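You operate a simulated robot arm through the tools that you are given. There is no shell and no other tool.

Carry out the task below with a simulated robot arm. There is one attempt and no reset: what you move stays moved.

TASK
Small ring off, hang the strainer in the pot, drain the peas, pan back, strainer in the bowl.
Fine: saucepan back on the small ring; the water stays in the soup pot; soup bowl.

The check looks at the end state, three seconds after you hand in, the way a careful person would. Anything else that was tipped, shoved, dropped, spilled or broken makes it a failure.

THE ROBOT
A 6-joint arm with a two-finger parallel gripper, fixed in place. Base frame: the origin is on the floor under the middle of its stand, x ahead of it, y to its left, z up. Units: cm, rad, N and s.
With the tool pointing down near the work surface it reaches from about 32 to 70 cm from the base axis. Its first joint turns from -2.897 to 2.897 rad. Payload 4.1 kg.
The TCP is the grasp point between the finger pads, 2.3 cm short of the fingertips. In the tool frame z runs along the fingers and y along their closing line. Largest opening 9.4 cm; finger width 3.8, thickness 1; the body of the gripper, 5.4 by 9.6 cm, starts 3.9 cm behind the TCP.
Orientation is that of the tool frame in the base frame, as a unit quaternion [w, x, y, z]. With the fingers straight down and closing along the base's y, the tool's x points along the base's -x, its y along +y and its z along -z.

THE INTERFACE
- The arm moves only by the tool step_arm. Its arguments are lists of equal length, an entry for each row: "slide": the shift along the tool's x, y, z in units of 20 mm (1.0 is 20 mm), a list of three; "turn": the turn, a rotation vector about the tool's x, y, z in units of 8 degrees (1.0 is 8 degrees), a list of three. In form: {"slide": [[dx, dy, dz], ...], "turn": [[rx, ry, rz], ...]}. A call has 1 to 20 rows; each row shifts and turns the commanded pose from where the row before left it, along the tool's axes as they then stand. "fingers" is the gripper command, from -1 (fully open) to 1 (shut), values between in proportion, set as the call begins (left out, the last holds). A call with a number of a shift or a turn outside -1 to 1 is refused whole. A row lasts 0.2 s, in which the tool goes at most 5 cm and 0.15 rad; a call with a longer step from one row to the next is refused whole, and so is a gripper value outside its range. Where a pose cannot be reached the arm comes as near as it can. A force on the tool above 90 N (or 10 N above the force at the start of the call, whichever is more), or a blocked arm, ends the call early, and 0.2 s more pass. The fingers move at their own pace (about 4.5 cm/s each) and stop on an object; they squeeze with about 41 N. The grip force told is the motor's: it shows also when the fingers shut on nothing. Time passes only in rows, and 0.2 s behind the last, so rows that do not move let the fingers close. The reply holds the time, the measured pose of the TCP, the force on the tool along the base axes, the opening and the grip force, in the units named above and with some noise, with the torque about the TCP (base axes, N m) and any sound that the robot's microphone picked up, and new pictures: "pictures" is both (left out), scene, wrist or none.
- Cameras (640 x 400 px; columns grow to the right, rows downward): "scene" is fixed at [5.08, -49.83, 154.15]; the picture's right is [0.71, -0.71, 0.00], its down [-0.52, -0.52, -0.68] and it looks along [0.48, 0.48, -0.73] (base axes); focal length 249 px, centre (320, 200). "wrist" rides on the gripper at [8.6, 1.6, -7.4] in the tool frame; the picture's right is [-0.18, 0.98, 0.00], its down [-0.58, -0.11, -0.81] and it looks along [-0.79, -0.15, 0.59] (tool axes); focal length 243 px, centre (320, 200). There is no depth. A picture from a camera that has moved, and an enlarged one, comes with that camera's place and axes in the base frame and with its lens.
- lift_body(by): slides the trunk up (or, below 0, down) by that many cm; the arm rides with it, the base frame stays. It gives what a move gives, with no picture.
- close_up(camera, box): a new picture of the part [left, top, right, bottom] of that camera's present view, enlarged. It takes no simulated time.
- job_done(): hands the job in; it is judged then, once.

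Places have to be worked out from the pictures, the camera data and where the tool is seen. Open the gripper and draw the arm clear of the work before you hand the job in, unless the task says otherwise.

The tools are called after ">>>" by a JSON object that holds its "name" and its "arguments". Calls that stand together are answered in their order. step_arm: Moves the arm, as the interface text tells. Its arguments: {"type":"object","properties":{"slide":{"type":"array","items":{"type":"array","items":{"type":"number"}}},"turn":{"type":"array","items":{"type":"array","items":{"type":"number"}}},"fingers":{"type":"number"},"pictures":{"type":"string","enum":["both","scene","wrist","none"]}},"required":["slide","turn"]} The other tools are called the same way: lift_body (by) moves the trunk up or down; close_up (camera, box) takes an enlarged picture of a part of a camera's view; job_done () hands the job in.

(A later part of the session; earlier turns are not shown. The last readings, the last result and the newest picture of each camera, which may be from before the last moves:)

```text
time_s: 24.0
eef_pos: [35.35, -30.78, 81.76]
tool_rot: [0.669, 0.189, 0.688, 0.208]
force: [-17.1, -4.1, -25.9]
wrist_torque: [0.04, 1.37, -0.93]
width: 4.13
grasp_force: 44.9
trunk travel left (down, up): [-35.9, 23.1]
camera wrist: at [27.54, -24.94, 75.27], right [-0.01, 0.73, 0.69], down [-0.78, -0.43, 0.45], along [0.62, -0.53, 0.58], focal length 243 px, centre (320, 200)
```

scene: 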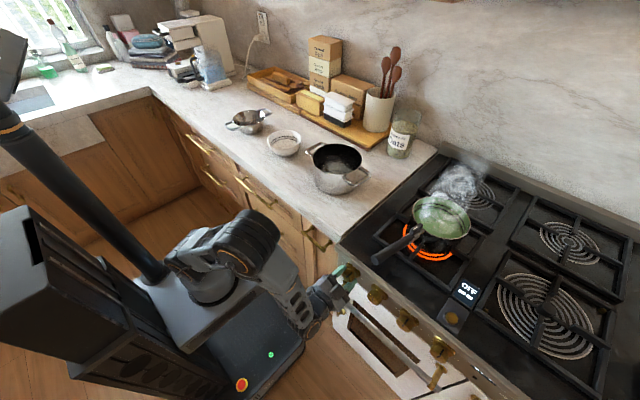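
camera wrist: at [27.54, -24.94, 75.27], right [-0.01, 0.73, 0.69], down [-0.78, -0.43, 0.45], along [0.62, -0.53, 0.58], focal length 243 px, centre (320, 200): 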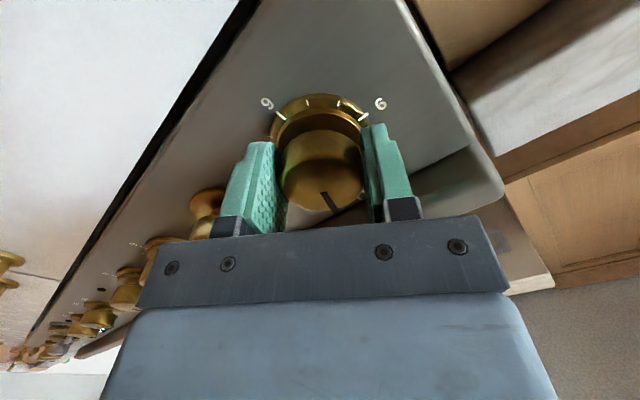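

The knob turned with the fingers; side force is moderate. I turn the remaining ~28°.

>>> {"name": "step_arm", "arguments": {"slide": [[0, 0, 0], [0, 0, 0], [0, 0, 0], [0, 0, 0]], "turn": [[0, 0, -0.7], [0, 0, -0.7], [0, 0, -0.7], [0, 0, -0.7]]}}

>>> {"name": "close_up", "arguments": {"camera": "wrist", "box": [200, 70, 440, 220]}}

>>> {"name": "close_up", "arguments": {"camera": "scene", "box": [370, 180, 498, 260]}}

```text
time_s: 25.0
eef_pos: [35.42, -30.98, 81.71]
tool_rot: [0.696, 0.053, 0.713, 0.073]
force: [-9.3, -15.2, -32.3]
wrist_torque: [0.53, 1.1, -0.99]
width: 4.18
grasp_force: 45.2
trunk travel left (down, up): [-35.9, 23.1]
camera wrist: at [27.62, -28.01, 73.48], right [-0.02, 0.93, 0.36], down [-0.79, -0.23, 0.57], along [0.62, -0.27, 0.74], focal length 243 px, centre (320, 200)
```

scene: 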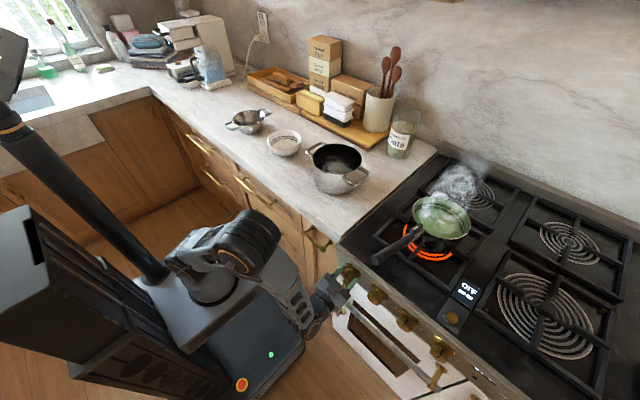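
wrist: 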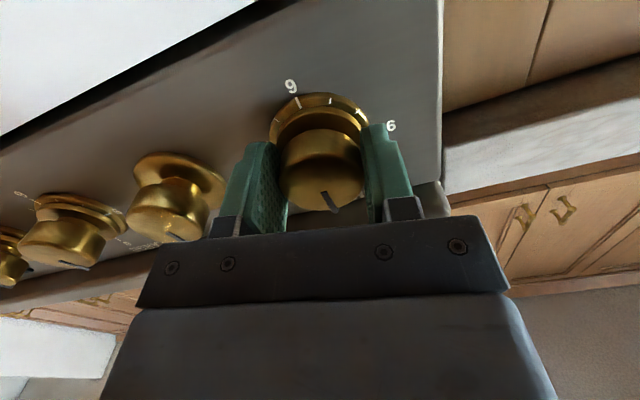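

```text
2.67 times, centred on (320, 145) of wrist
camera zoom: at [27.62, -28.01, 73.48], right [-0.02, 0.93, 0.36], down [-0.79, -0.23, 0.57], along [0.62, -0.27, 0.74], focal length 647 px, centre (320, 347)
```

zoom: 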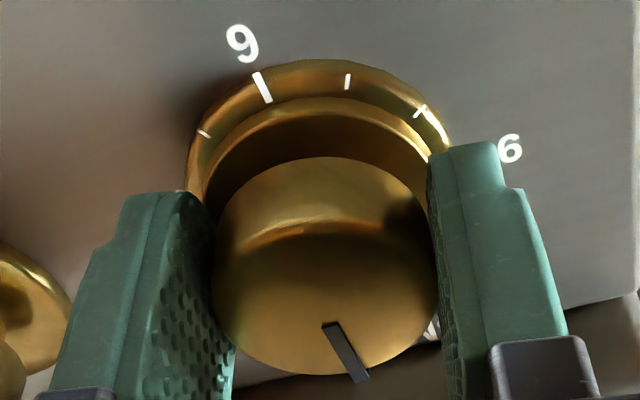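

```text
5.00 times, centred on (434, 220) of scene
camera zoom: at [5.08, -49.83, 154.15], right [0.71, -0.71, 0.0], down [-0.52, -0.52, -0.68], along [0.48, 0.48, -0.73], focal length 1245 px, centre (-250, 100)
```

zoom: 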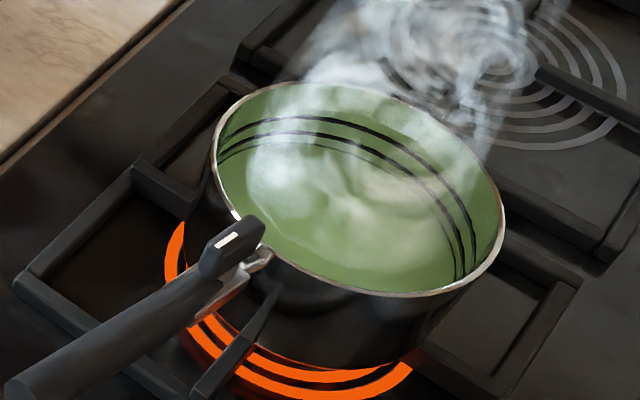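

The pointer is now only a few degrees short of 0 but the ring still glows. I turn another 7°.

>>> {"name": "step_arm", "arguments": {"slide": [[0, 0, 0], [0, 0, 0], [0, 0, 0]], "turn": [[0, 0, -0.45], [0, 0, -0.45], [0, 0, 0]]}}

>>> {"name": "close_up", "arguments": {"camera": "wrist", "box": [200, 70, 440, 220]}}

>>> {"name": "close_up", "arguments": {"camera": "scene", "box": [370, 180, 498, 260]}}

```text
time_s: 25.8
eef_pos: [35.34, -31.01, 81.93]
tool_rot: [0.701, 0.008, 0.713, 0.029]
force: [-0.7, -24.7, -12.0]
wrist_torque: [0.68, 1.42, -1.23]
width: 4.23
grasp_force: 45.1
trunk travel left (down, up): [-35.9, 23.1]
camera wrist: at [27.71, -29.13, 73.35], right [-0.03, 0.97, 0.23], down [-0.79, -0.16, 0.59], along [0.61, -0.17, 0.77], focal length 243 px, centre (320, 200)
```

scene: 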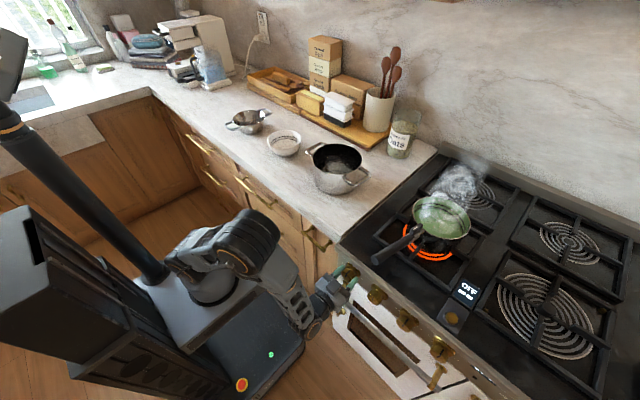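
wrist: 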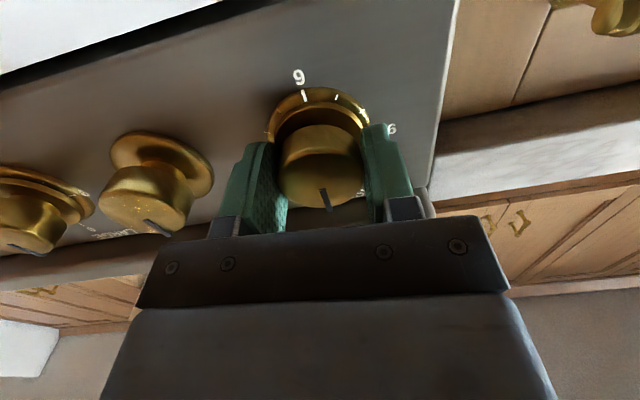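

```text
2.67 times, centred on (320, 145) of wrist
camera zoom: at [27.71, -29.13, 73.35], right [-0.03, 0.97, 0.23], down [-0.79, -0.16, 0.59], along [0.61, -0.17, 0.77], focal length 647 px, centre (320, 347)
```

zoom: 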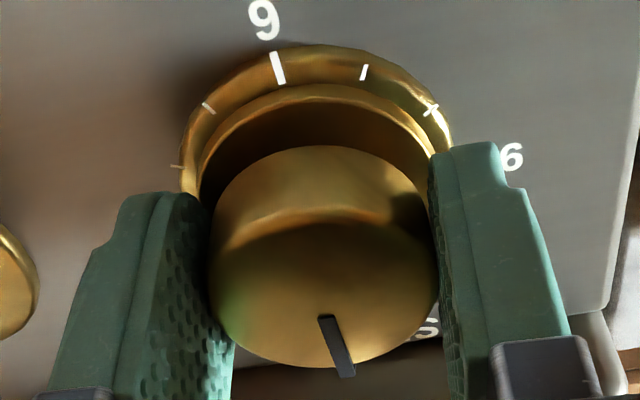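

```text
5.00 times, centred on (434, 220) of scene
camera zoom: at [5.08, -49.83, 154.15], right [0.71, -0.71, 0.0], down [-0.52, -0.52, -0.68], along [0.48, 0.48, -0.73], focal length 1245 px, centre (-250, 100)
```

zoom: 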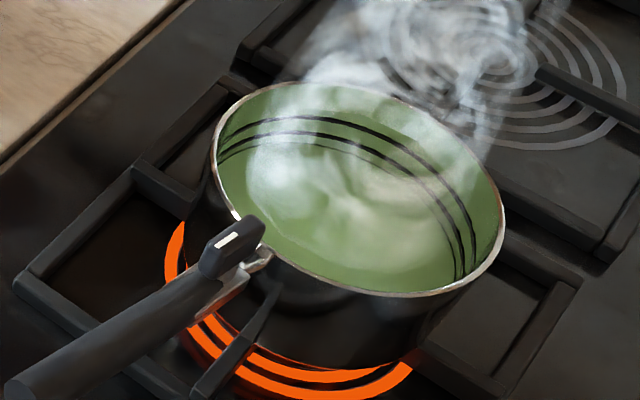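

The last bit seems to have slipped on the knob, perhaps against its stop at 0. I release, back off and look at the pointer properly.

>>> {"name": "step_arm", "arguments": {"slide": [[0, 0, 0], [0, 0, 0], [0, 0, 0], [0, 0, 0]], "turn": [[0, 0, 0], [0, 0, 0], [0, 0, 0], [0, 0, 0]], "fingers": -1, "pictures": "none"}}

>>> {"name": "step_arm", "arguments": {"slide": [[0, 0, -0.8], [0, 0, -0.8], [0, 0, -0.8], [0, 0, -0.8], [0, 0, -0.8]], "turn": [[0, 0, 0], [0, 0, 0], [0, 0, 0], [0, 0, 0], [0, 0, 0]]}}

>>> {"name": "close_up", "arguments": {"camera": "wrist", "box": [200, 0, 440, 150]}}

>>> {"name": "close_up", "arguments": {"camera": "scene", "box": [325, 255, 405, 305]}}

```text
time_s: 26.8
eef_pos: [35.4, -30.7, 81.93]
tool_rot: [0.701, 0.007, 0.712, 0.03]
force: [0.6, 0.5, 1.5]
wrist_torque: [-0.01, 0.0, 0.01]
width: 9.38
grasp_force: 0.2
trunk travel left (down, up): [-35.9, 23.1]
```

```text
time_s: 28.0
eef_pos: [27.32, -31.06, 82.15]
tool_rot: [0.702, 0.006, 0.712, 0.029]
force: [-0.2, 0.6, -0.2]
wrist_torque: [-0.01, 0.03, 0.02]
width: 9.4
grasp_force: 0.0
trunk travel left (down, up): [-35.9, 23.1]
camera wrist: at [19.62, -29.21, 73.45], right [-0.03, 0.97, 0.24], down [-0.79, -0.17, 0.59], along [0.61, -0.17, 0.77], focal length 243 px, centre (320, 200)
```

scene: 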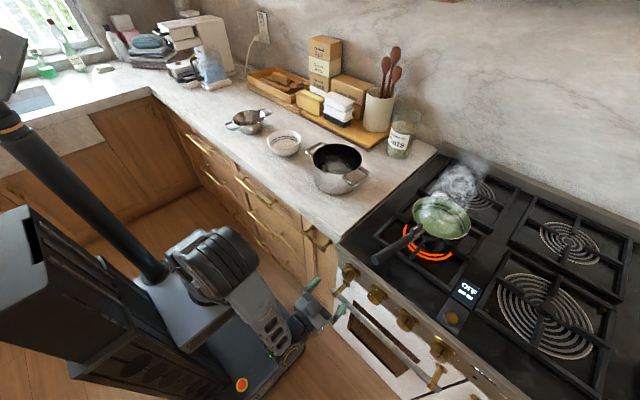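
wrist: 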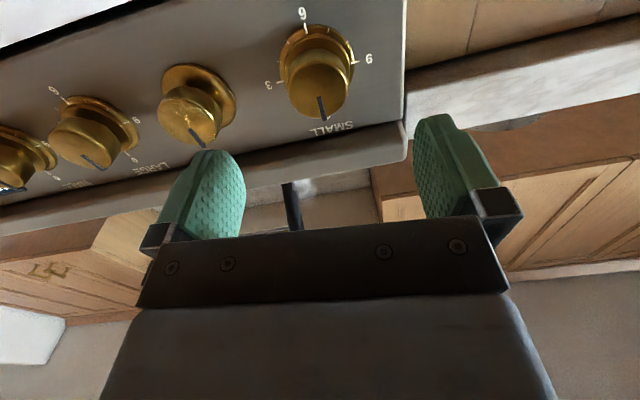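

```text
2.67 times, centred on (320, 75) of wrist
camera zoom: at [19.62, -29.21, 73.45], right [-0.03, 0.97, 0.24], down [-0.79, -0.17, 0.59], along [0.61, -0.17, 0.77], focal length 647 px, centre (320, 533)
```

zoom: 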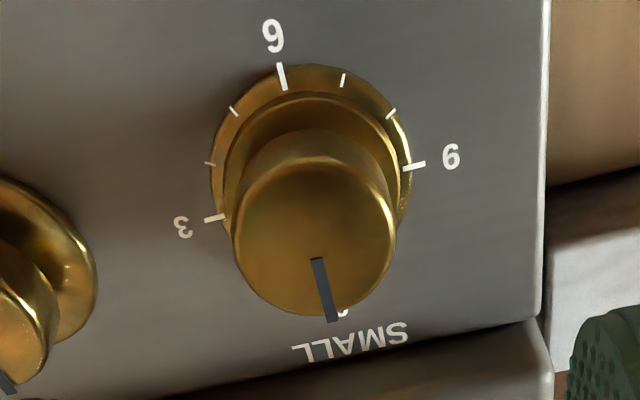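

```text
8.00 times, centred on (365, 280) of scene
camera zoom: at [5.08, -49.83, 154.15], right [0.71, -0.71, 0.0], down [-0.52, -0.52, -0.68], along [0.48, 0.48, -0.73], focal length 1992 px, centre (-40, -440)
```

zoom: 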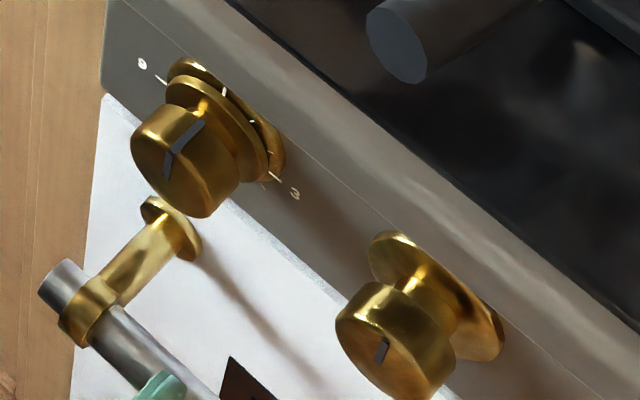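

The pointer is now within a few degrees of the 0 mark. I wait a few seconds without moving, to see if the glow fades.

>>> {"name": "step_arm", "arguments": {"slide": [[0, 0, 0], [0, 0, 0], [0, 0, 0], [0, 0, 0], [0, 0, 0], [0, 0, 0], [0, 0, 0], [0, 0, 0], [0, 0, 0], [0, 0, 0], [0, 0, 0], [0, 0, 0], [0, 0, 0], [0, 0, 0], [0, 0, 0]], "turn": [[0, 0, 0], [0, 0, 0], [0, 0, 0], [0, 0, 0], [0, 0, 0], [0, 0, 0], [0, 0, 0], [0, 0, 0], [0, 0, 0], [0, 0, 0], [0, 0, 0], [0, 0, 0], [0, 0, 0], [0, 0, 0], [0, 0, 0]], "pictures": "none"}}

>>> {"name": "close_up", "arguments": {"camera": "scene", "box": [370, 180, 498, 260]}}

>>> {"name": "close_up", "arguments": {"camera": "wrist", "box": [270, 20, 366, 80]}}

>>> {"name": "close_up", "arguments": {"camera": "wrist", "box": [30, 80, 158, 200]}}

```text
time_s: 31.2
eef_pos: [27.38, -31.08, 82.07]
tool_rot: [0.701, 0.007, 0.712, 0.031]
force: [-0.3, 0.6, -0.5]
wrist_torque: [-0.01, 0.02, 0.0]
width: 9.39
grasp_force: 0.1
trunk travel left (down, up): [-35.9, 23.1]
```

```text
5.00 times, centred on (434, 220) of scene
camera zoom: at [5.08, -49.83, 154.15], right [0.71, -0.71, 0.0], down [-0.52, -0.52, -0.68], along [0.48, 0.48, -0.73], focal length 1245 px, centre (-250, 100)
```

zoom: 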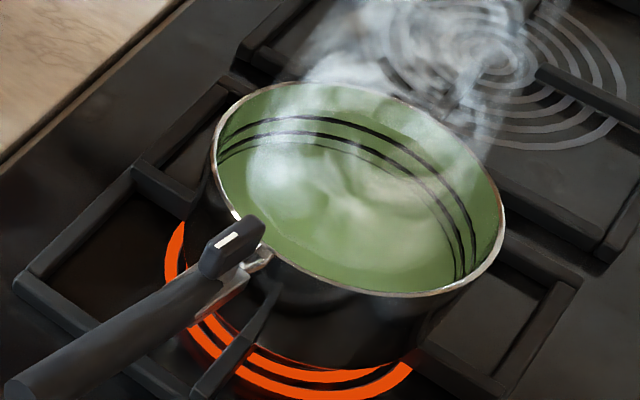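

```text
6.67 times, centred on (318, 50) of wrist
camera zoom: at [19.63, -29.22, 73.44], right [-0.03, 0.97, 0.24], down [-0.79, -0.17, 0.59], along [0.61, -0.17, 0.77], focal length 1618 px, centre (333, 1200)
```

zoom: 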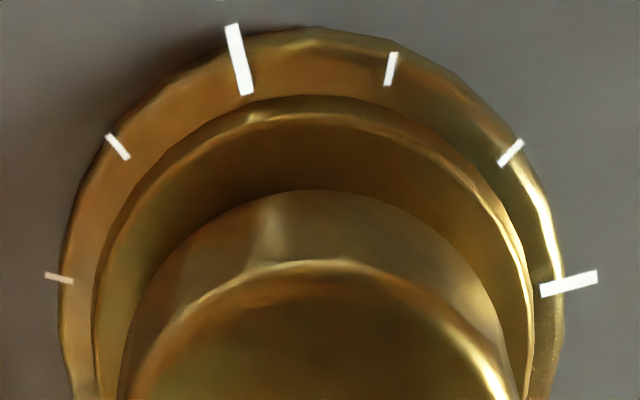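

```text
3.33 times, centred on (94, 140) of wrist
camera zoom: at [19.63, -29.22, 73.44], right [-0.03, 0.97, 0.24], down [-0.79, -0.17, 0.59], along [0.61, -0.17, 0.77], focal length 809 px, centre (1073, 400)
```

zoom: 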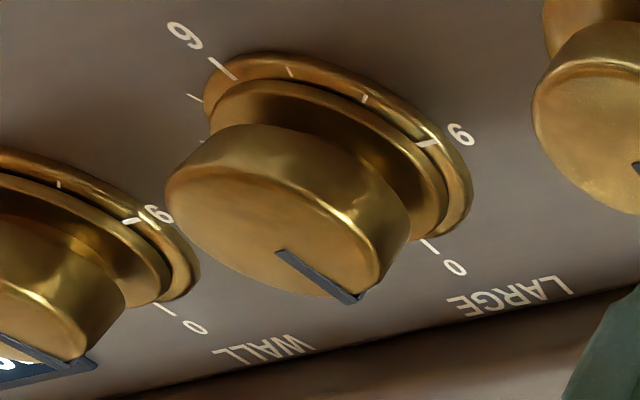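

The glow looks slightly redder, possibly fading. I raise the trunk back so the tool clears, then tilt back to tool-down for a better look at knob and ring.

>>> {"name": "lift_body", "arguments": {"by": 16.6}}

>>> {"name": "step_arm", "arguments": {"slide": [[0, 0, -0.9], [0, 0, -0.9], [0, 0, -0.6]], "turn": [[0, 0, 0], [0, 0, 0], [0, 0, 0]]}}

>>> {"name": "close_up", "arguments": {"camera": "scene", "box": [370, 180, 498, 260]}}

```text
time_s: 33.1
eef_pos: [27.34, -31.16, 98.63]
tool_rot: [0.701, 0.006, 0.712, 0.03]
force: [-0.2, -0.9, 0.4]
wrist_torque: [0.0, 0.01, 0.02]
width: 9.39
grasp_force: 0.1
trunk travel left (down, up): [-52.5, 6.5]
```

```text
time_s: 33.9
eef_pos: [22.47, -31.37, 98.62]
tool_rot: [0.701, 0.008, 0.712, 0.03]
force: [-0.8, 0.4, -0.5]
wrist_torque: [0.01, 0.0, 0.01]
width: 9.38
grasp_force: 0.0
trunk travel left (down, up): [-52.5, 6.5]
camera wrist: at [14.83, -29.4, 90.11], right [-0.03, 0.97, 0.24], down [-0.79, -0.17, 0.59], along [0.61, -0.17, 0.77], focal length 243 px, centre (320, 200)
```

scene: 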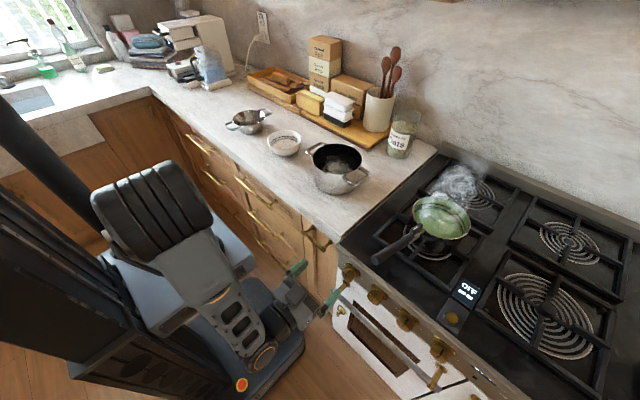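
wrist: 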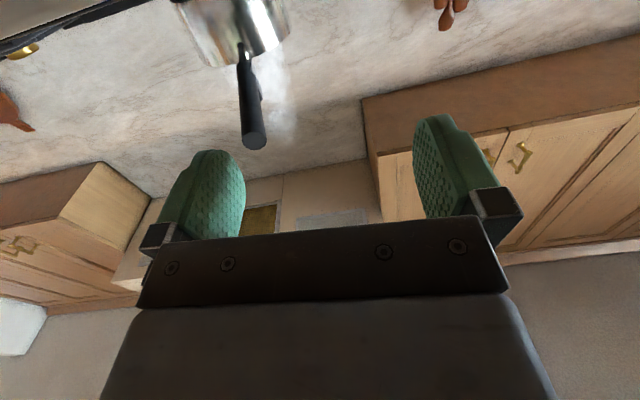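

```text
5.00 times, centred on (434, 220) of scene
camera zoom: at [5.08, -49.83, 154.15], right [0.71, -0.71, 0.0], down [-0.52, -0.52, -0.68], along [0.48, 0.48, -0.73], focal length 1245 px, centre (-250, 100)
```

zoom: 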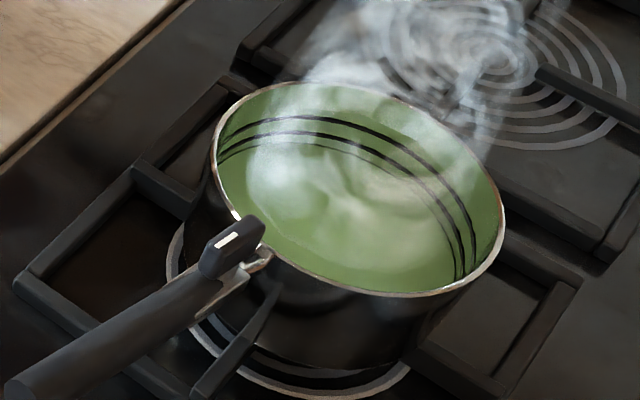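

The ring has gone dark — the small ring is off. I now tilt the tool back to pointing down while rising in front of the stove.

>>> {"name": "step_arm", "arguments": {"slide": [[-0.75, 0, -0.3], [-0.704, 0, -0.395], [-0.647, 0, -0.484], [-0.578, 0, -0.564], [-0.5, 0, -0.635], [-0.412, 0, -0.695], [-0.318, 0, -0.742], [-0.219, 0, -0.778], [-0.115, 0, -0.8], [-0.01, 0, -0.808], [0.096, 0, -0.802], [0.2, 0, -0.783]], "turn": [[0, 0.9375, 0], [0, 0.9375, 0], [0, 0.9375, 0], [0, 0.9375, 0], [0, 0.9375, 0], [0, 0.9375, 0], [0, 0.9375, 0], [0, 0.9375, 0], [0, 0.9375, 0], [0, 0.9375, 0], [0, 0.9375, 0], [0, 0.9375, 0]]}}

>>> {"name": "close_up", "arguments": {"camera": "wrist", "box": [230, 90, 390, 190]}}

```text
time_s: 36.5
eef_pos: [15.76, -32.6, 116.83]
tool_rot: [-0.01, -0.017, 0.999, 0.026]
force: [0.0, 0.9, -0.5]
wrist_torque: [0.01, 0.02, 0.01]
width: 9.4
grasp_force: 0.1
trunk travel left (down, up): [-52.5, 6.5]
camera wrist: at [7.24, -31.55, 124.4], right [0.15, 0.99, 0.05], down [0.6, -0.13, 0.79], along [0.79, -0.09, -0.61], focal length 243 px, centre (320, 200)
```

scene: 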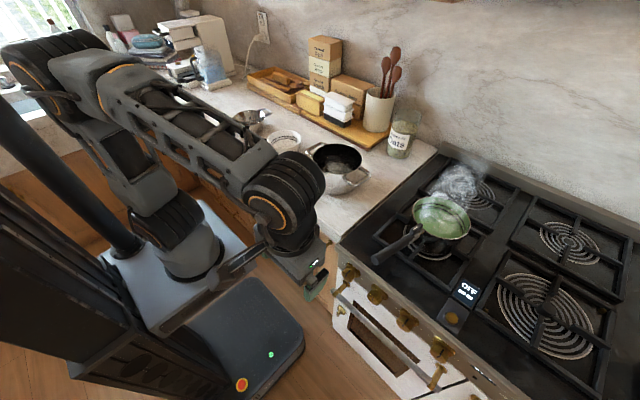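
wrist: 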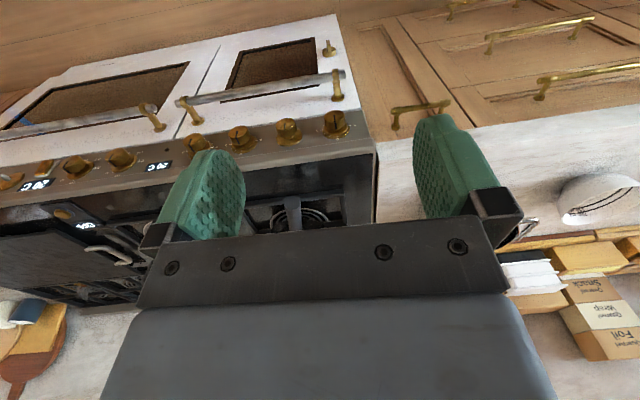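

```text
4.00 times, centred on (310, 140) of wrist
camera zoom: at [7.24, -31.55, 124.4], right [0.15, 0.99, 0.05], down [0.6, -0.13, 0.79], along [0.79, -0.09, -0.61], focal length 970 px, centre (360, 440)
```

zoom: 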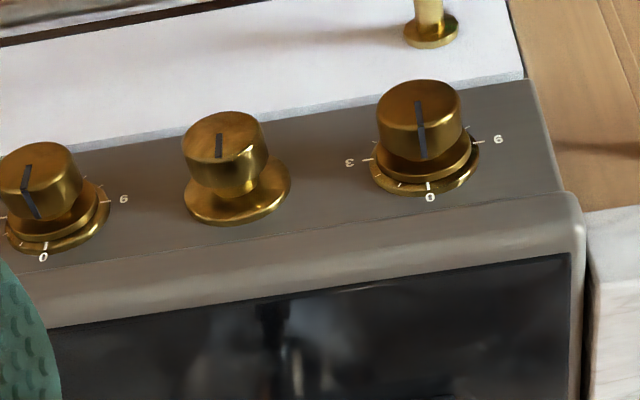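

The SMALL knob's pointer now sits exactly at 0, and the ring is dark. I straighten the small tilt error and travel toward the strainer, keeping at about 120 cm height.

>>> {"name": "step_arm", "arguments": {"slide": [[-0.85, 0.93, -0.12], [-0.85, 0.93, -0.12], [-0.85, 0.93, -0.12], [-0.85, 0.93, -0.12], [-0.85, 0.93, -0.12], [-0.85, 0.93, -0.12], [-0.85, 0.93, -0.12], [-0.85, 0.93, -0.12], [-0.85, 0.93, -0.12], [-0.85, 0.93, -0.12], [-0.85, 0.93, -0.12], [-0.85, 0.93, -0.12], [0, 1, 0], [0, 1, 0], [0, 1, 0], [0, 1, 0], [0, 1, 0], [0, 1, 0], [0, 1, 0], [0, 1, 0]], "turn": [[0.373, -0.143, 0.244], [0, 0, 0], [0, 0, 0], [0, 0, 0], [0, 0, 0], [0, 0, 0], [0, 0, 0], [0, 0, 0], [0, 0, 0], [0, 0, 0], [0, 0, 0], [0, 0, 0], [0, 0, 0], [0, 0, 0], [0, 0, 0], [0, 0, 0], [0, 0, 0], [0, 0, 0], [0, 0, 0], [0, 0, 0]]}}

>>> {"name": "close_up", "arguments": {"camera": "wrist", "box": [100, 0, 580, 220]}}

```text
time_s: 40.7
eef_pos: [36.01, 6.12, 119.69]
tool_rot: [0.002, 0.0, 1.0, 0.0]
force: [1.1, 1.1, -0.2]
wrist_torque: [0.0, 0.01, 0.0]
width: 9.38
grasp_force: 0.1
trunk travel left (down, up): [-52.5, 6.5]
camera wrist: at [27.26, 7.82, 127.03], right [0.18, 0.98, 0.0], down [0.58, -0.11, 0.81], along [0.79, -0.15, -0.59], focal length 243 px, centre (320, 200)
```

scene: 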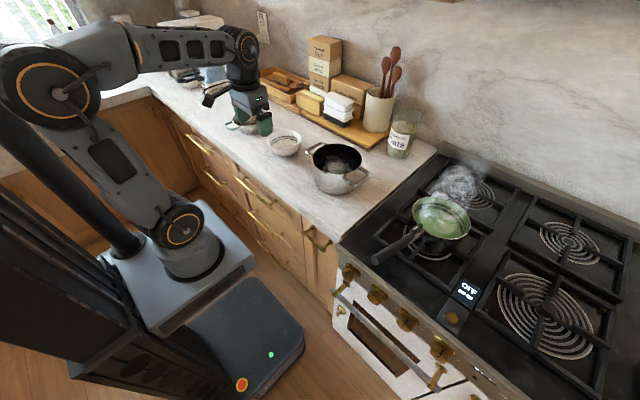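
wrist: 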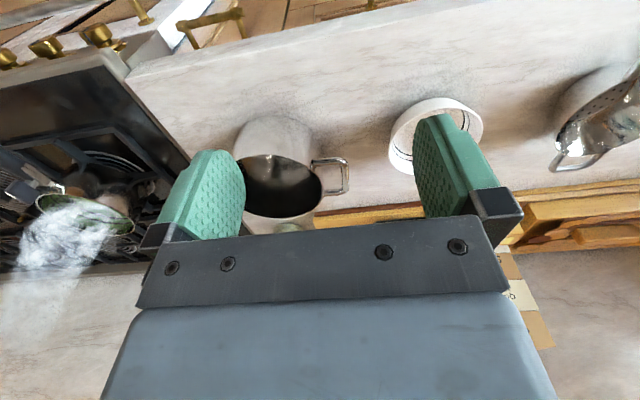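

```text
1.33 times, centred on (340, 110) of wrist
camera zoom: at [27.26, 7.82, 127.03], right [0.18, 0.98, 0.0], down [0.58, -0.11, 0.81], along [0.79, -0.15, -0.59], focal length 324 px, centre (293, 320)
```

zoom: 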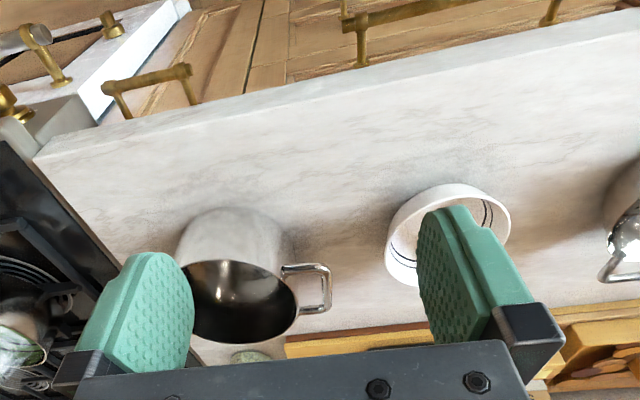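

I continue left another 32 cm to look at the strainer.

>>> {"name": "step_arm", "arguments": {"slide": [[0, 1, 0], [0, 1, 0], [0, 1, 0], [0, 1, 0], [0, 1, 0], [0, 1, 0], [0, 1, 0], [0, 1, 0], [0, 1, 0], [0, 1, 0], [0, 1, 0], [0, 1, 0], [0, 1, 0], [0, 1, 0], [0, 1, 0], [0, 1, 0]], "turn": [[0, 0, 0], [0, 0, 0], [0, 0, 0], [0, 0, 0], [0, 0, 0], [0, 0, 0], [0, 0, 0], [0, 0, 0], [0, 0, 0], [0, 0, 0], [0, 0, 0], [0, 0, 0], [0, 0, 0], [0, 0, 0], [0, 0, 0], [0, 0, 0]]}}

>>> {"name": "close_up", "arguments": {"camera": "wrist", "box": [200, 40, 520, 240]}}

>>> {"name": "close_up", "arguments": {"camera": "scene", "box": [200, 85, 328, 165]}}

```text
time_s: 44.1
eef_pos: [35.83, 37.8, 119.8]
tool_rot: [0.002, 0.0, 1.0, 0.0]
force: [-0.3, 0.9, 0.2]
wrist_torque: [0.0, 0.01, 0.03]
width: 9.4
grasp_force: 0.1
trunk travel left (down, up): [-52.5, 6.5]
camera wrist: at [27.22, 39.58, 127.03], right [0.18, 0.98, 0.0], down [0.58, -0.11, 0.81], along [0.79, -0.15, -0.59], focal length 243 px, centre (320, 200)
```

scene: 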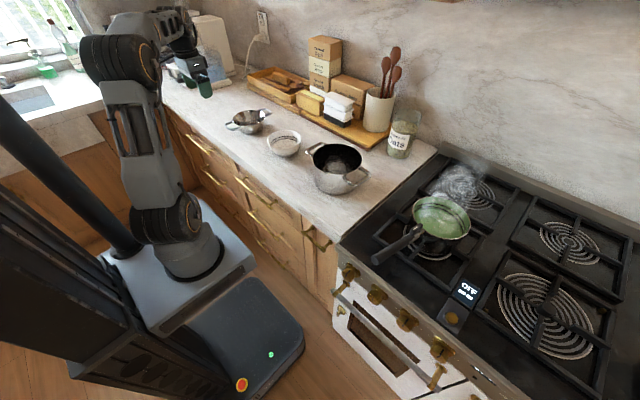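
wrist: 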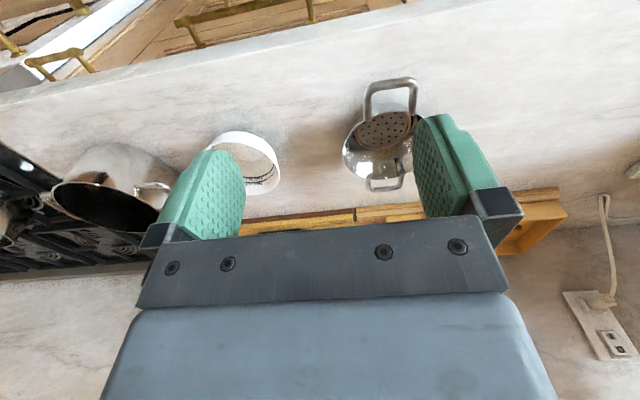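

```text
2.00 times, centred on (360, 140) of wrist
camera zoom: at [27.22, 39.58, 127.03], right [0.18, 0.98, 0.0], down [0.58, -0.11, 0.81], along [0.79, -0.15, -0.59], focal length 485 px, centre (240, 320)
```

zoom: 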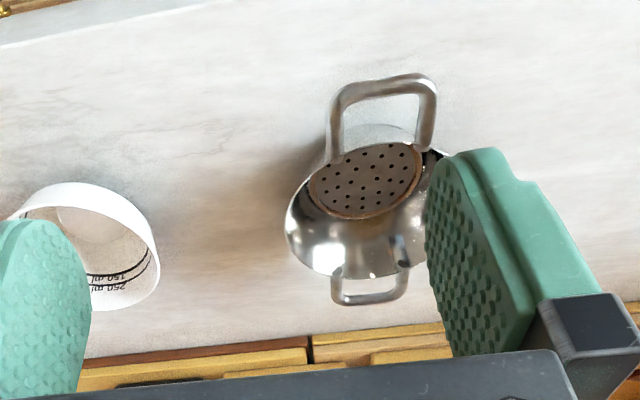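

```text
5.00 times, centred on (264, 125) of scene
camera zoom: at [5.08, -49.83, 154.15], right [0.71, -0.71, 0.0], down [-0.52, -0.52, -0.68], along [0.48, 0.48, -0.73], focal length 1245 px, centre (600, 575)
```

zoom: 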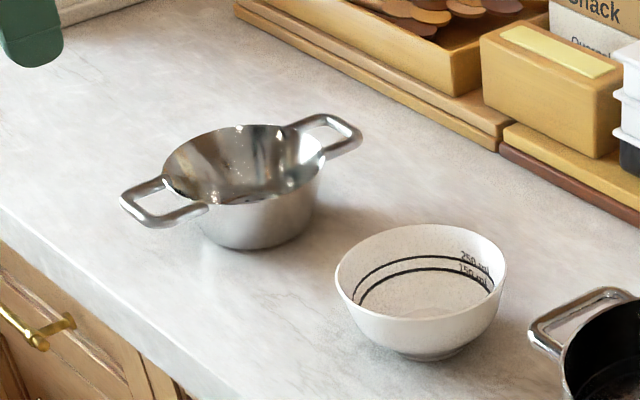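

The strainer's handles lie along x: near handle bar at about (44.3,45.5,97.3), far bar (66.5,45.2,96.7), loop about 6 cm wide. I move above the near handle with open fingers closing along y.

>>> {"name": "step_arm", "arguments": {"slide": [[-0.733, 0.633, 0.8], [-0.733, 0.633, 0.8], [-0.733, 0.633, 0.8], [-0.733, 0.633, 0.8], [-0.733, 0.633, 0.8], [-0.733, 0.633, 0.8]], "turn": [[0, 0, 0], [0, 0, 0], [0, 0, 0], [0, 0, 0], [0, 0, 0], [0, 0, 0]], "fingers": -1}}

>>> {"name": "close_up", "arguments": {"camera": "wrist", "box": [160, 0, 500, 212]}}

>>> {"name": "close_up", "arguments": {"camera": "scene", "box": [200, 85, 328, 165]}}

```text
time_s: 45.5
eef_pos: [44.89, 45.42, 110.12]
tool_rot: [0.002, 0.0, 1.0, 0.0]
force: [-0.3, -0.4, 0.7]
wrist_torque: [0.02, 0.02, 0.01]
width: 9.39
grasp_force: 0.0
trunk travel left (down, up): [-52.5, 6.5]
camera wrist: at [36.18, 47.18, 117.49], right [0.18, 0.98, 0.0], down [0.58, -0.11, 0.81], along [0.79, -0.15, -0.59], focal length 243 px, centre (320, 200)
```

scene: 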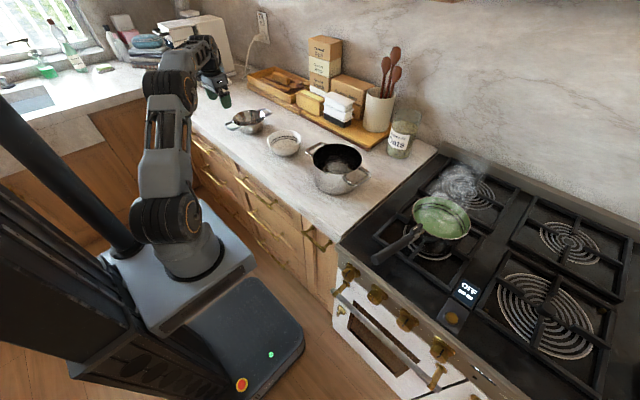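
wrist: 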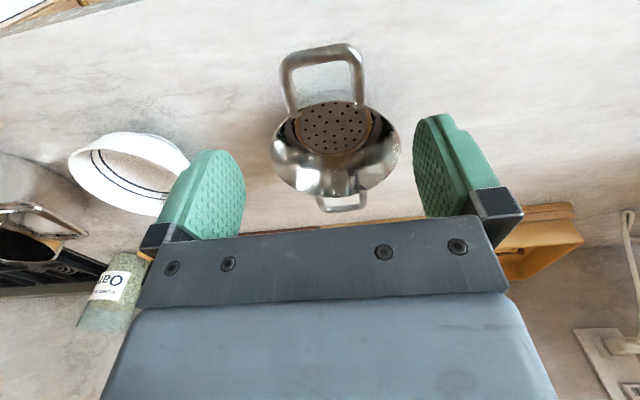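

```text
1.88 times, centred on (330, 106) of wrist
camera zoom: at [36.18, 47.18, 117.49], right [0.18, 0.98, 0.0], down [0.58, -0.11, 0.81], along [0.79, -0.15, -0.59], focal length 457 px, centre (301, 377)
```

zoom: 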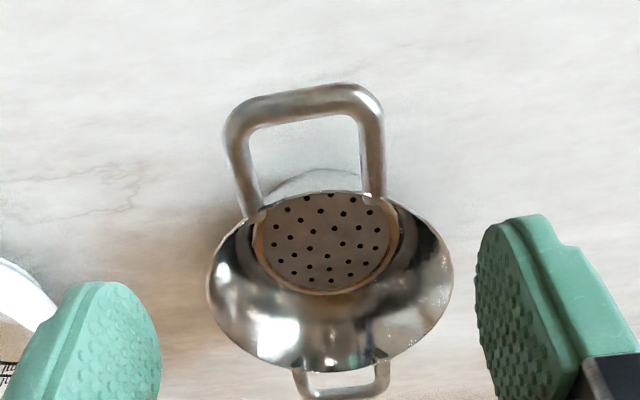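

```text
5.00 times, centred on (264, 125) of scene
camera zoom: at [5.08, -49.83, 154.15], right [0.71, -0.71, 0.0], down [-0.52, -0.52, -0.68], along [0.48, 0.48, -0.73], focal length 1245 px, centre (600, 575)
```

zoom: 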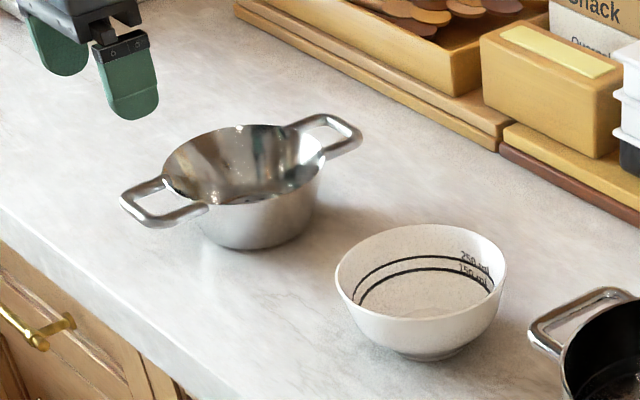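

The near handle loop is centred at y≈45.5, about 6–7 cm wide, within the 9.4 cm opening. I lower straight down so the pads sit at handle height.

>>> {"name": "step_arm", "arguments": {"slide": [[-0.05, 0.01, 0.8], [-0.05, 0.01, 0.8], [-0.05, 0.01, 0.8], [0, 0, 0.8], [0, 0, 0.8], [0, 0, 0.8], [0, 0, 0.6], [0, 0, 0.5]], "turn": [[0, 0, 0], [0, 0, 0], [0, 0, 0], [0, 0, 0], [0, 0, 0], [0, 0, 0], [0, 0, 0], [0, 0, 0]]}}

>>> {"name": "close_up", "arguments": {"camera": "wrist", "box": [160, 40, 500, 252]}}

>>> {"name": "close_up", "arguments": {"camera": "scene", "box": [190, 85, 318, 165]}}

```text
time_s: 47.3
eef_pos: [45.16, 45.52, 98.46]
tool_rot: [0.003, 0.0, 1.0, 0.001]
force: [0.2, -0.4, 0.3]
wrist_torque: [-0.01, -0.01, -0.01]
width: 9.42
grasp_force: 0.0
trunk travel left (down, up): [-52.5, 6.5]
camera wrist: at [36.47, 47.17, 105.74], right [0.18, 0.98, 0.0], down [0.58, -0.11, 0.81], along [0.8, -0.15, -0.59], focal length 243 px, centre (320, 200)
```

scene: 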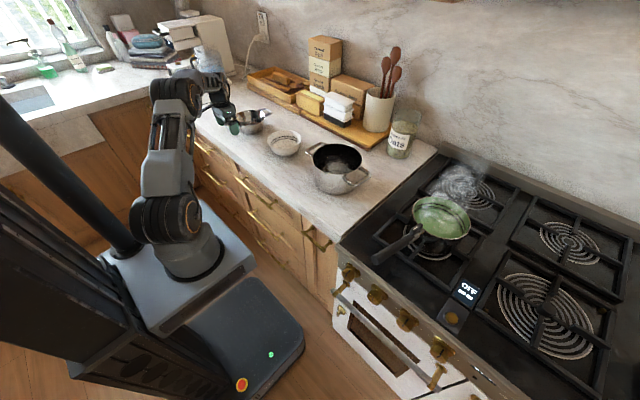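
wrist: 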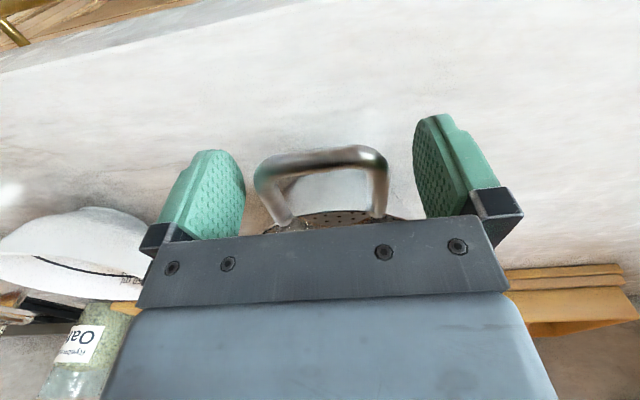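

```text
1.88 times, centred on (330, 146) of wrist
camera zoom: at [36.47, 47.17, 105.74], right [0.18, 0.98, 0.0], down [0.58, -0.11, 0.81], along [0.8, -0.15, -0.59], focal length 457 px, centre (301, 302)
```

zoom: 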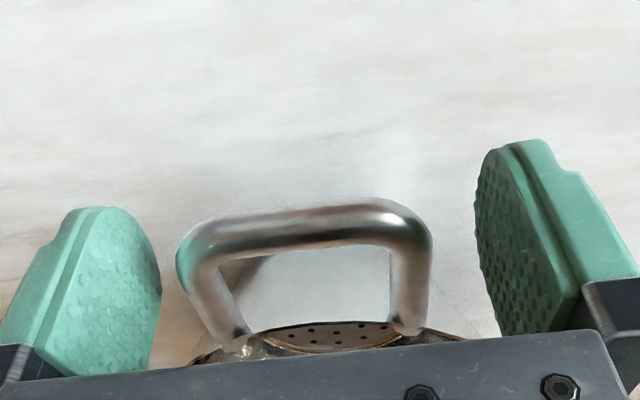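

```text
5.00 times, centred on (254, 125) of scene
camera zoom: at [5.08, -49.83, 154.15], right [0.71, -0.71, 0.0], down [-0.52, -0.52, -0.68], along [0.48, 0.48, -0.73], focal length 1245 px, centre (650, 575)
```

zoom: 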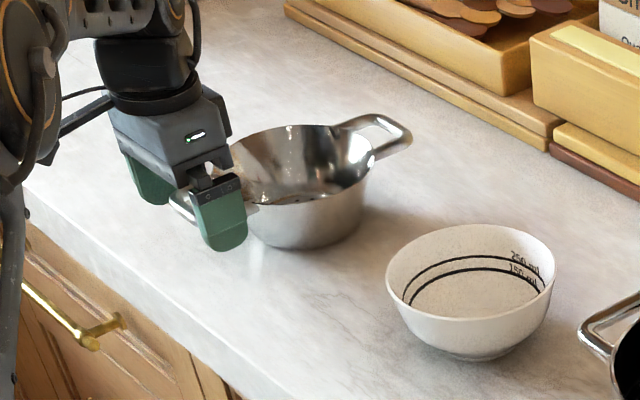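

Handle loop is between the pads, about 0.6 cm below the TCP. I close the fingers on its two side bars.

>>> {"name": "step_arm", "arguments": {"slide": [[0, 0, 0], [0, 0, 0], [0, 0, 0], [0, 0, 0]], "turn": [[0, 0, 0], [0, 0, 0], [0, 0, 0], [0, 0, 0]], "fingers": 1}}

>>> {"name": "close_up", "arguments": {"camera": "scene", "box": [190, 85, 318, 165]}}

```text
time_s: 48.3
eef_pos: [45.19, 45.44, 98.48]
tool_rot: [0.002, 0.0, 1.0, 0.0]
force: [-0.4, 0.4, -0.3]
wrist_torque: [0.01, 0.15, -0.05]
width: 7.11
grasp_force: 41.0
trunk travel left (down, up): [-52.5, 6.5]
camera wrist: at [36.46, 47.16, 105.75], right [0.18, 0.98, 0.0], down [0.58, -0.11, 0.81], along [0.79, -0.15, -0.59], focal length 243 px, centre (320, 200)
```

scene: 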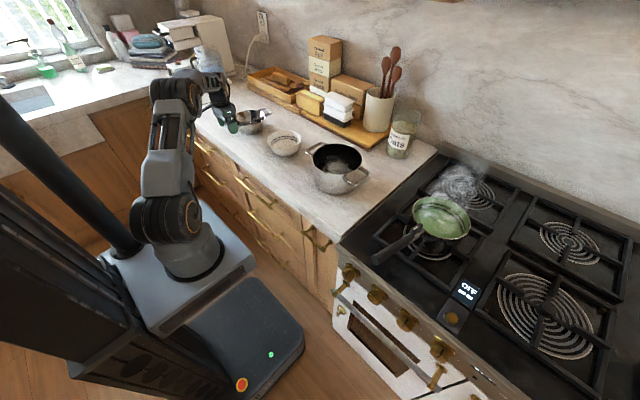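
wrist: 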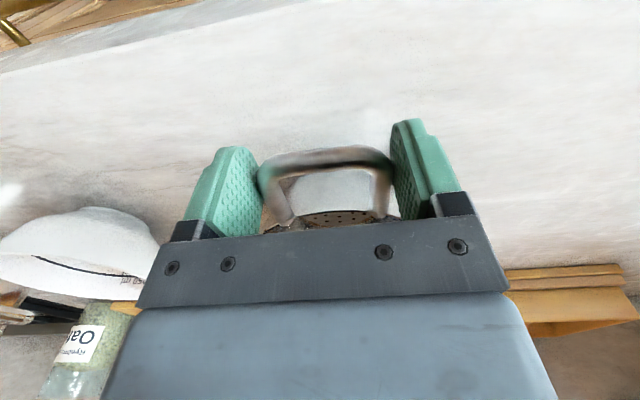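

```text
5.00 times, centred on (254, 125) of scene
camera zoom: at [5.08, -49.83, 154.15], right [0.71, -0.71, 0.0], down [-0.52, -0.52, -0.68], along [0.48, 0.48, -0.73], focal length 1245 px, centre (650, 575)
```

zoom: 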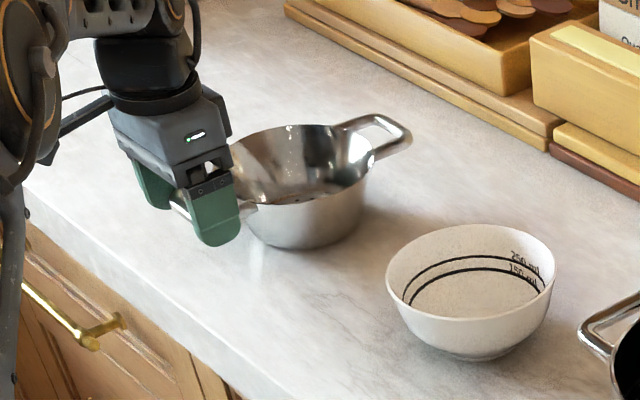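

Held at 7.11 cm width with 41 N. I lift slowly 4 cm and check for sag.

>>> {"name": "step_arm", "arguments": {"slide": [[0, 0, -0.4], [0, 0, -0.4], [0, 0, -0.4], [0, 0, -0.4], [0, 0, -0.4]], "turn": [[0, 0, 0], [0, 0, 0], [0, 0, 0], [0, 0, 0], [0, 0, 0]]}}

>>> {"name": "close_up", "arguments": {"camera": "scene", "box": [190, 85, 318, 165]}}

```text
time_s: 49.5
eef_pos: [45.12, 45.73, 102.49]
tool_rot: [0.002, 0.0, 1.0, 0.001]
force: [0.0, -0.7, 0.2]
wrist_torque: [0.0, -0.02, 0.0]
width: 0.02
grasp_force: 41.0
trunk travel left (down, up): [-52.5, 6.5]
camera wrist: at [36.44, 47.34, 109.83], right [0.18, 0.98, 0.0], down [0.58, -0.11, 0.81], along [0.8, -0.15, -0.59], focal length 243 px, centre (320, 200)
```

scene: 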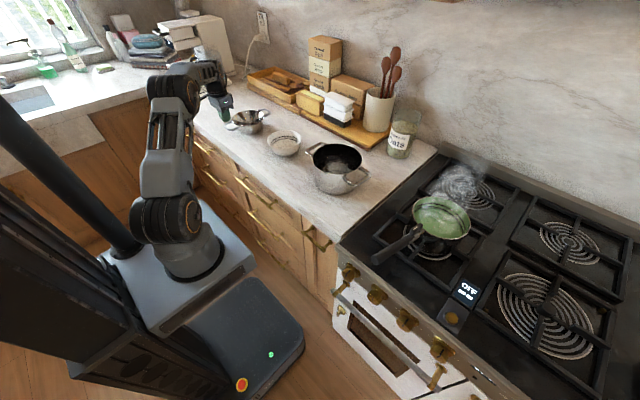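
wrist: 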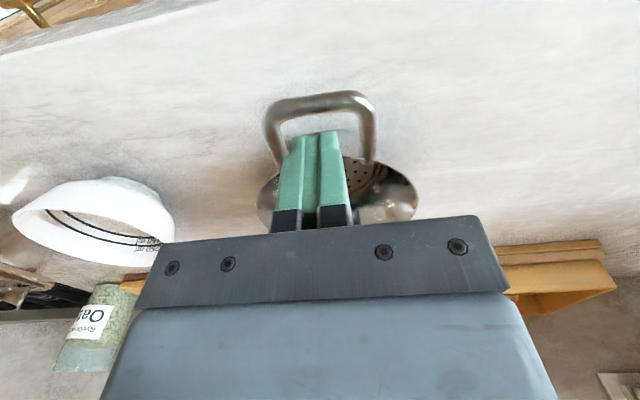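

```text
5.00 times, centred on (254, 125) of scene
camera zoom: at [5.08, -49.83, 154.15], right [0.71, -0.71, 0.0], down [-0.52, -0.52, -0.68], along [0.48, 0.48, -0.73], focal length 1245 px, centre (650, 575)
```

zoom: 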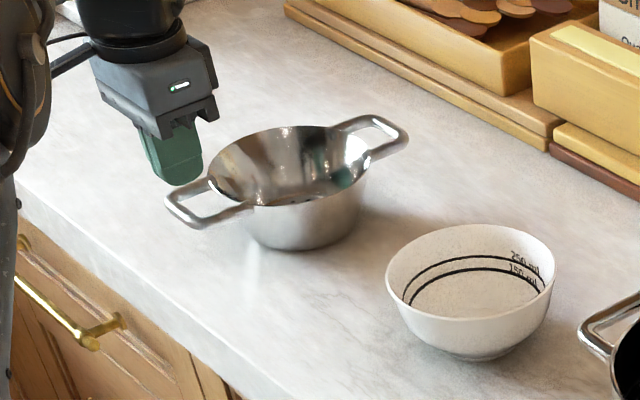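

The handle slipped out of the pads; the strainer still stands upright on the counter. I look closely at the handle's shape and its new place before choosing another grasp.

>>> {"name": "close_up", "arguments": {"camera": "scene", "box": [215, 100, 279, 140]}}

>>> {"name": "close_up", "arguments": {"camera": "wrist", "box": [240, 70, 440, 230]}}

```text
10.00 times, centred on (247, 120) of scene
camera zoom: at [5.08, -49.83, 154.15], right [0.71, -0.71, 0.0], down [-0.52, -0.52, -0.68], along [0.48, 0.48, -0.73], focal length 2490 px, centre (1050, 1000)
```

zoom: 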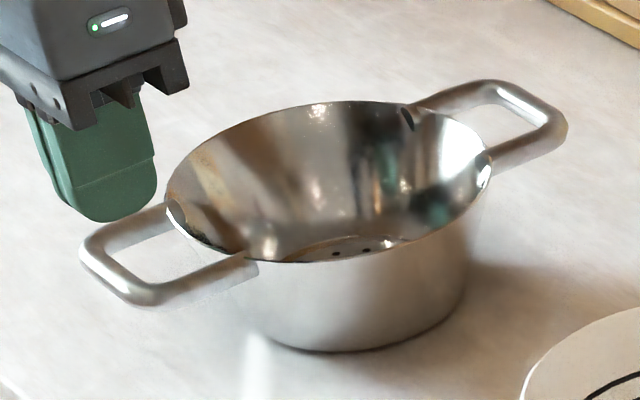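

```text
2.50 times, centred on (340, 150) of wrist
camera zoom: at [36.44, 47.34, 109.83], right [0.18, 0.98, 0.0], down [0.58, -0.11, 0.81], along [0.8, -0.15, -0.59], focal length 606 px, centre (270, 325)
```

zoom: 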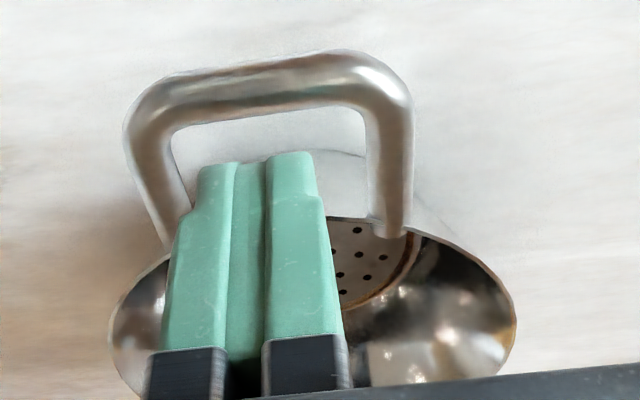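

The handle is a round steel tube, so side friction alone doesn't hold it. I'll grasp it instead with the tool horizontal and the fingers above and below the loop's corner (side bar plus outer bar), so the weight rests on the lower finger. First I back off and up.

>>> {"name": "step_arm", "arguments": {"slide": [[0, 0, -1], [0, 0, -1], [0, 0, -1], [0, 0, -1], [0, 0, -1], [1, 0, 0], [1, 0, 0], [1, 0, 0], [1, 0, 0], [1, 0, 0], [1, 0, 0]], "turn": [[0, 0, 0], [0, 0, 0], [0, 0, 0], [0, 0, 0], [0, 0, 0], [0, 0, 0], [0, 0, 0], [0, 0, 0], [0, 0, 0], [0, 0, 0], [0, 0, 0]], "pictures": "none"}}

>>> {"name": "step_arm", "arguments": {"slide": [[0, 0, 0], [0, 0, 0], [0, 0, 0], [0, 0, 0], [0, 0, 0], [0, 0, 0], [0, 0, 0], [0, 0, 0], [0, 0, 0], [0, 0, 0], [0, 0, 0], [0, 0, 0]], "turn": [[0, -0.9375, 0], [0, -0.9375, 0], [0, -0.9375, 0], [0, -0.9375, 0], [0, -0.9375, 0], [0, -0.9375, 0], [0, -0.9375, 0], [0, -0.9375, 0], [0, -0.9375, 0], [0, -0.9375, 0], [0, -0.9375, 0], [0, -0.9375, 0]], "fingers": -0.1}}

```text
time_s: 51.9
eef_pos: [32.99, 45.42, 112.54]
tool_rot: [0.002, 0.001, 1.0, 0.0]
force: [0.6, 0.2, -0.3]
wrist_torque: [-0.01, 0.02, -0.02]
width: 0.0
grasp_force: 41.2
trunk travel left (down, up): [-52.5, 6.5]
```

```text
time_s: 54.5
eef_pos: [33.22, 45.62, 112.38]
tool_rot: [0.71, 0.0, 0.705, 0.0]
force: [0.2, -0.1, 0.5]
wrist_torque: [-0.02, 0.01, -0.02]
width: 5.17
grasp_force: 0.1
trunk travel left (down, up): [-52.5, 6.5]
camera wrist: at [25.75, 47.35, 103.6], right [0.0, 0.98, 0.19], down [-0.81, -0.11, 0.58], along [0.59, -0.15, 0.8], focal length 243 px, centre (320, 200)
```

scene: 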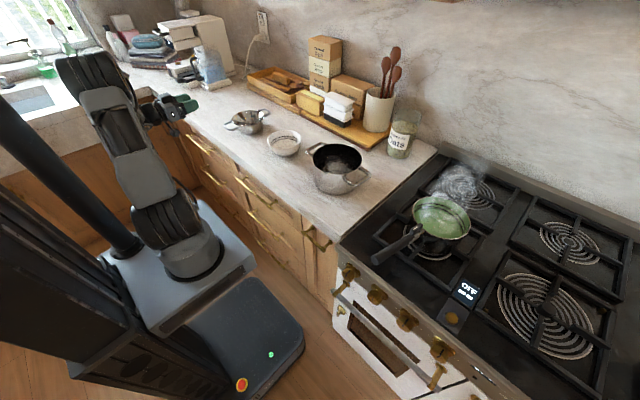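
wrist: 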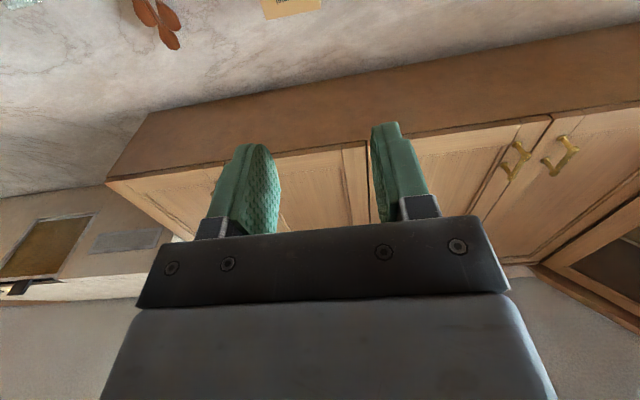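

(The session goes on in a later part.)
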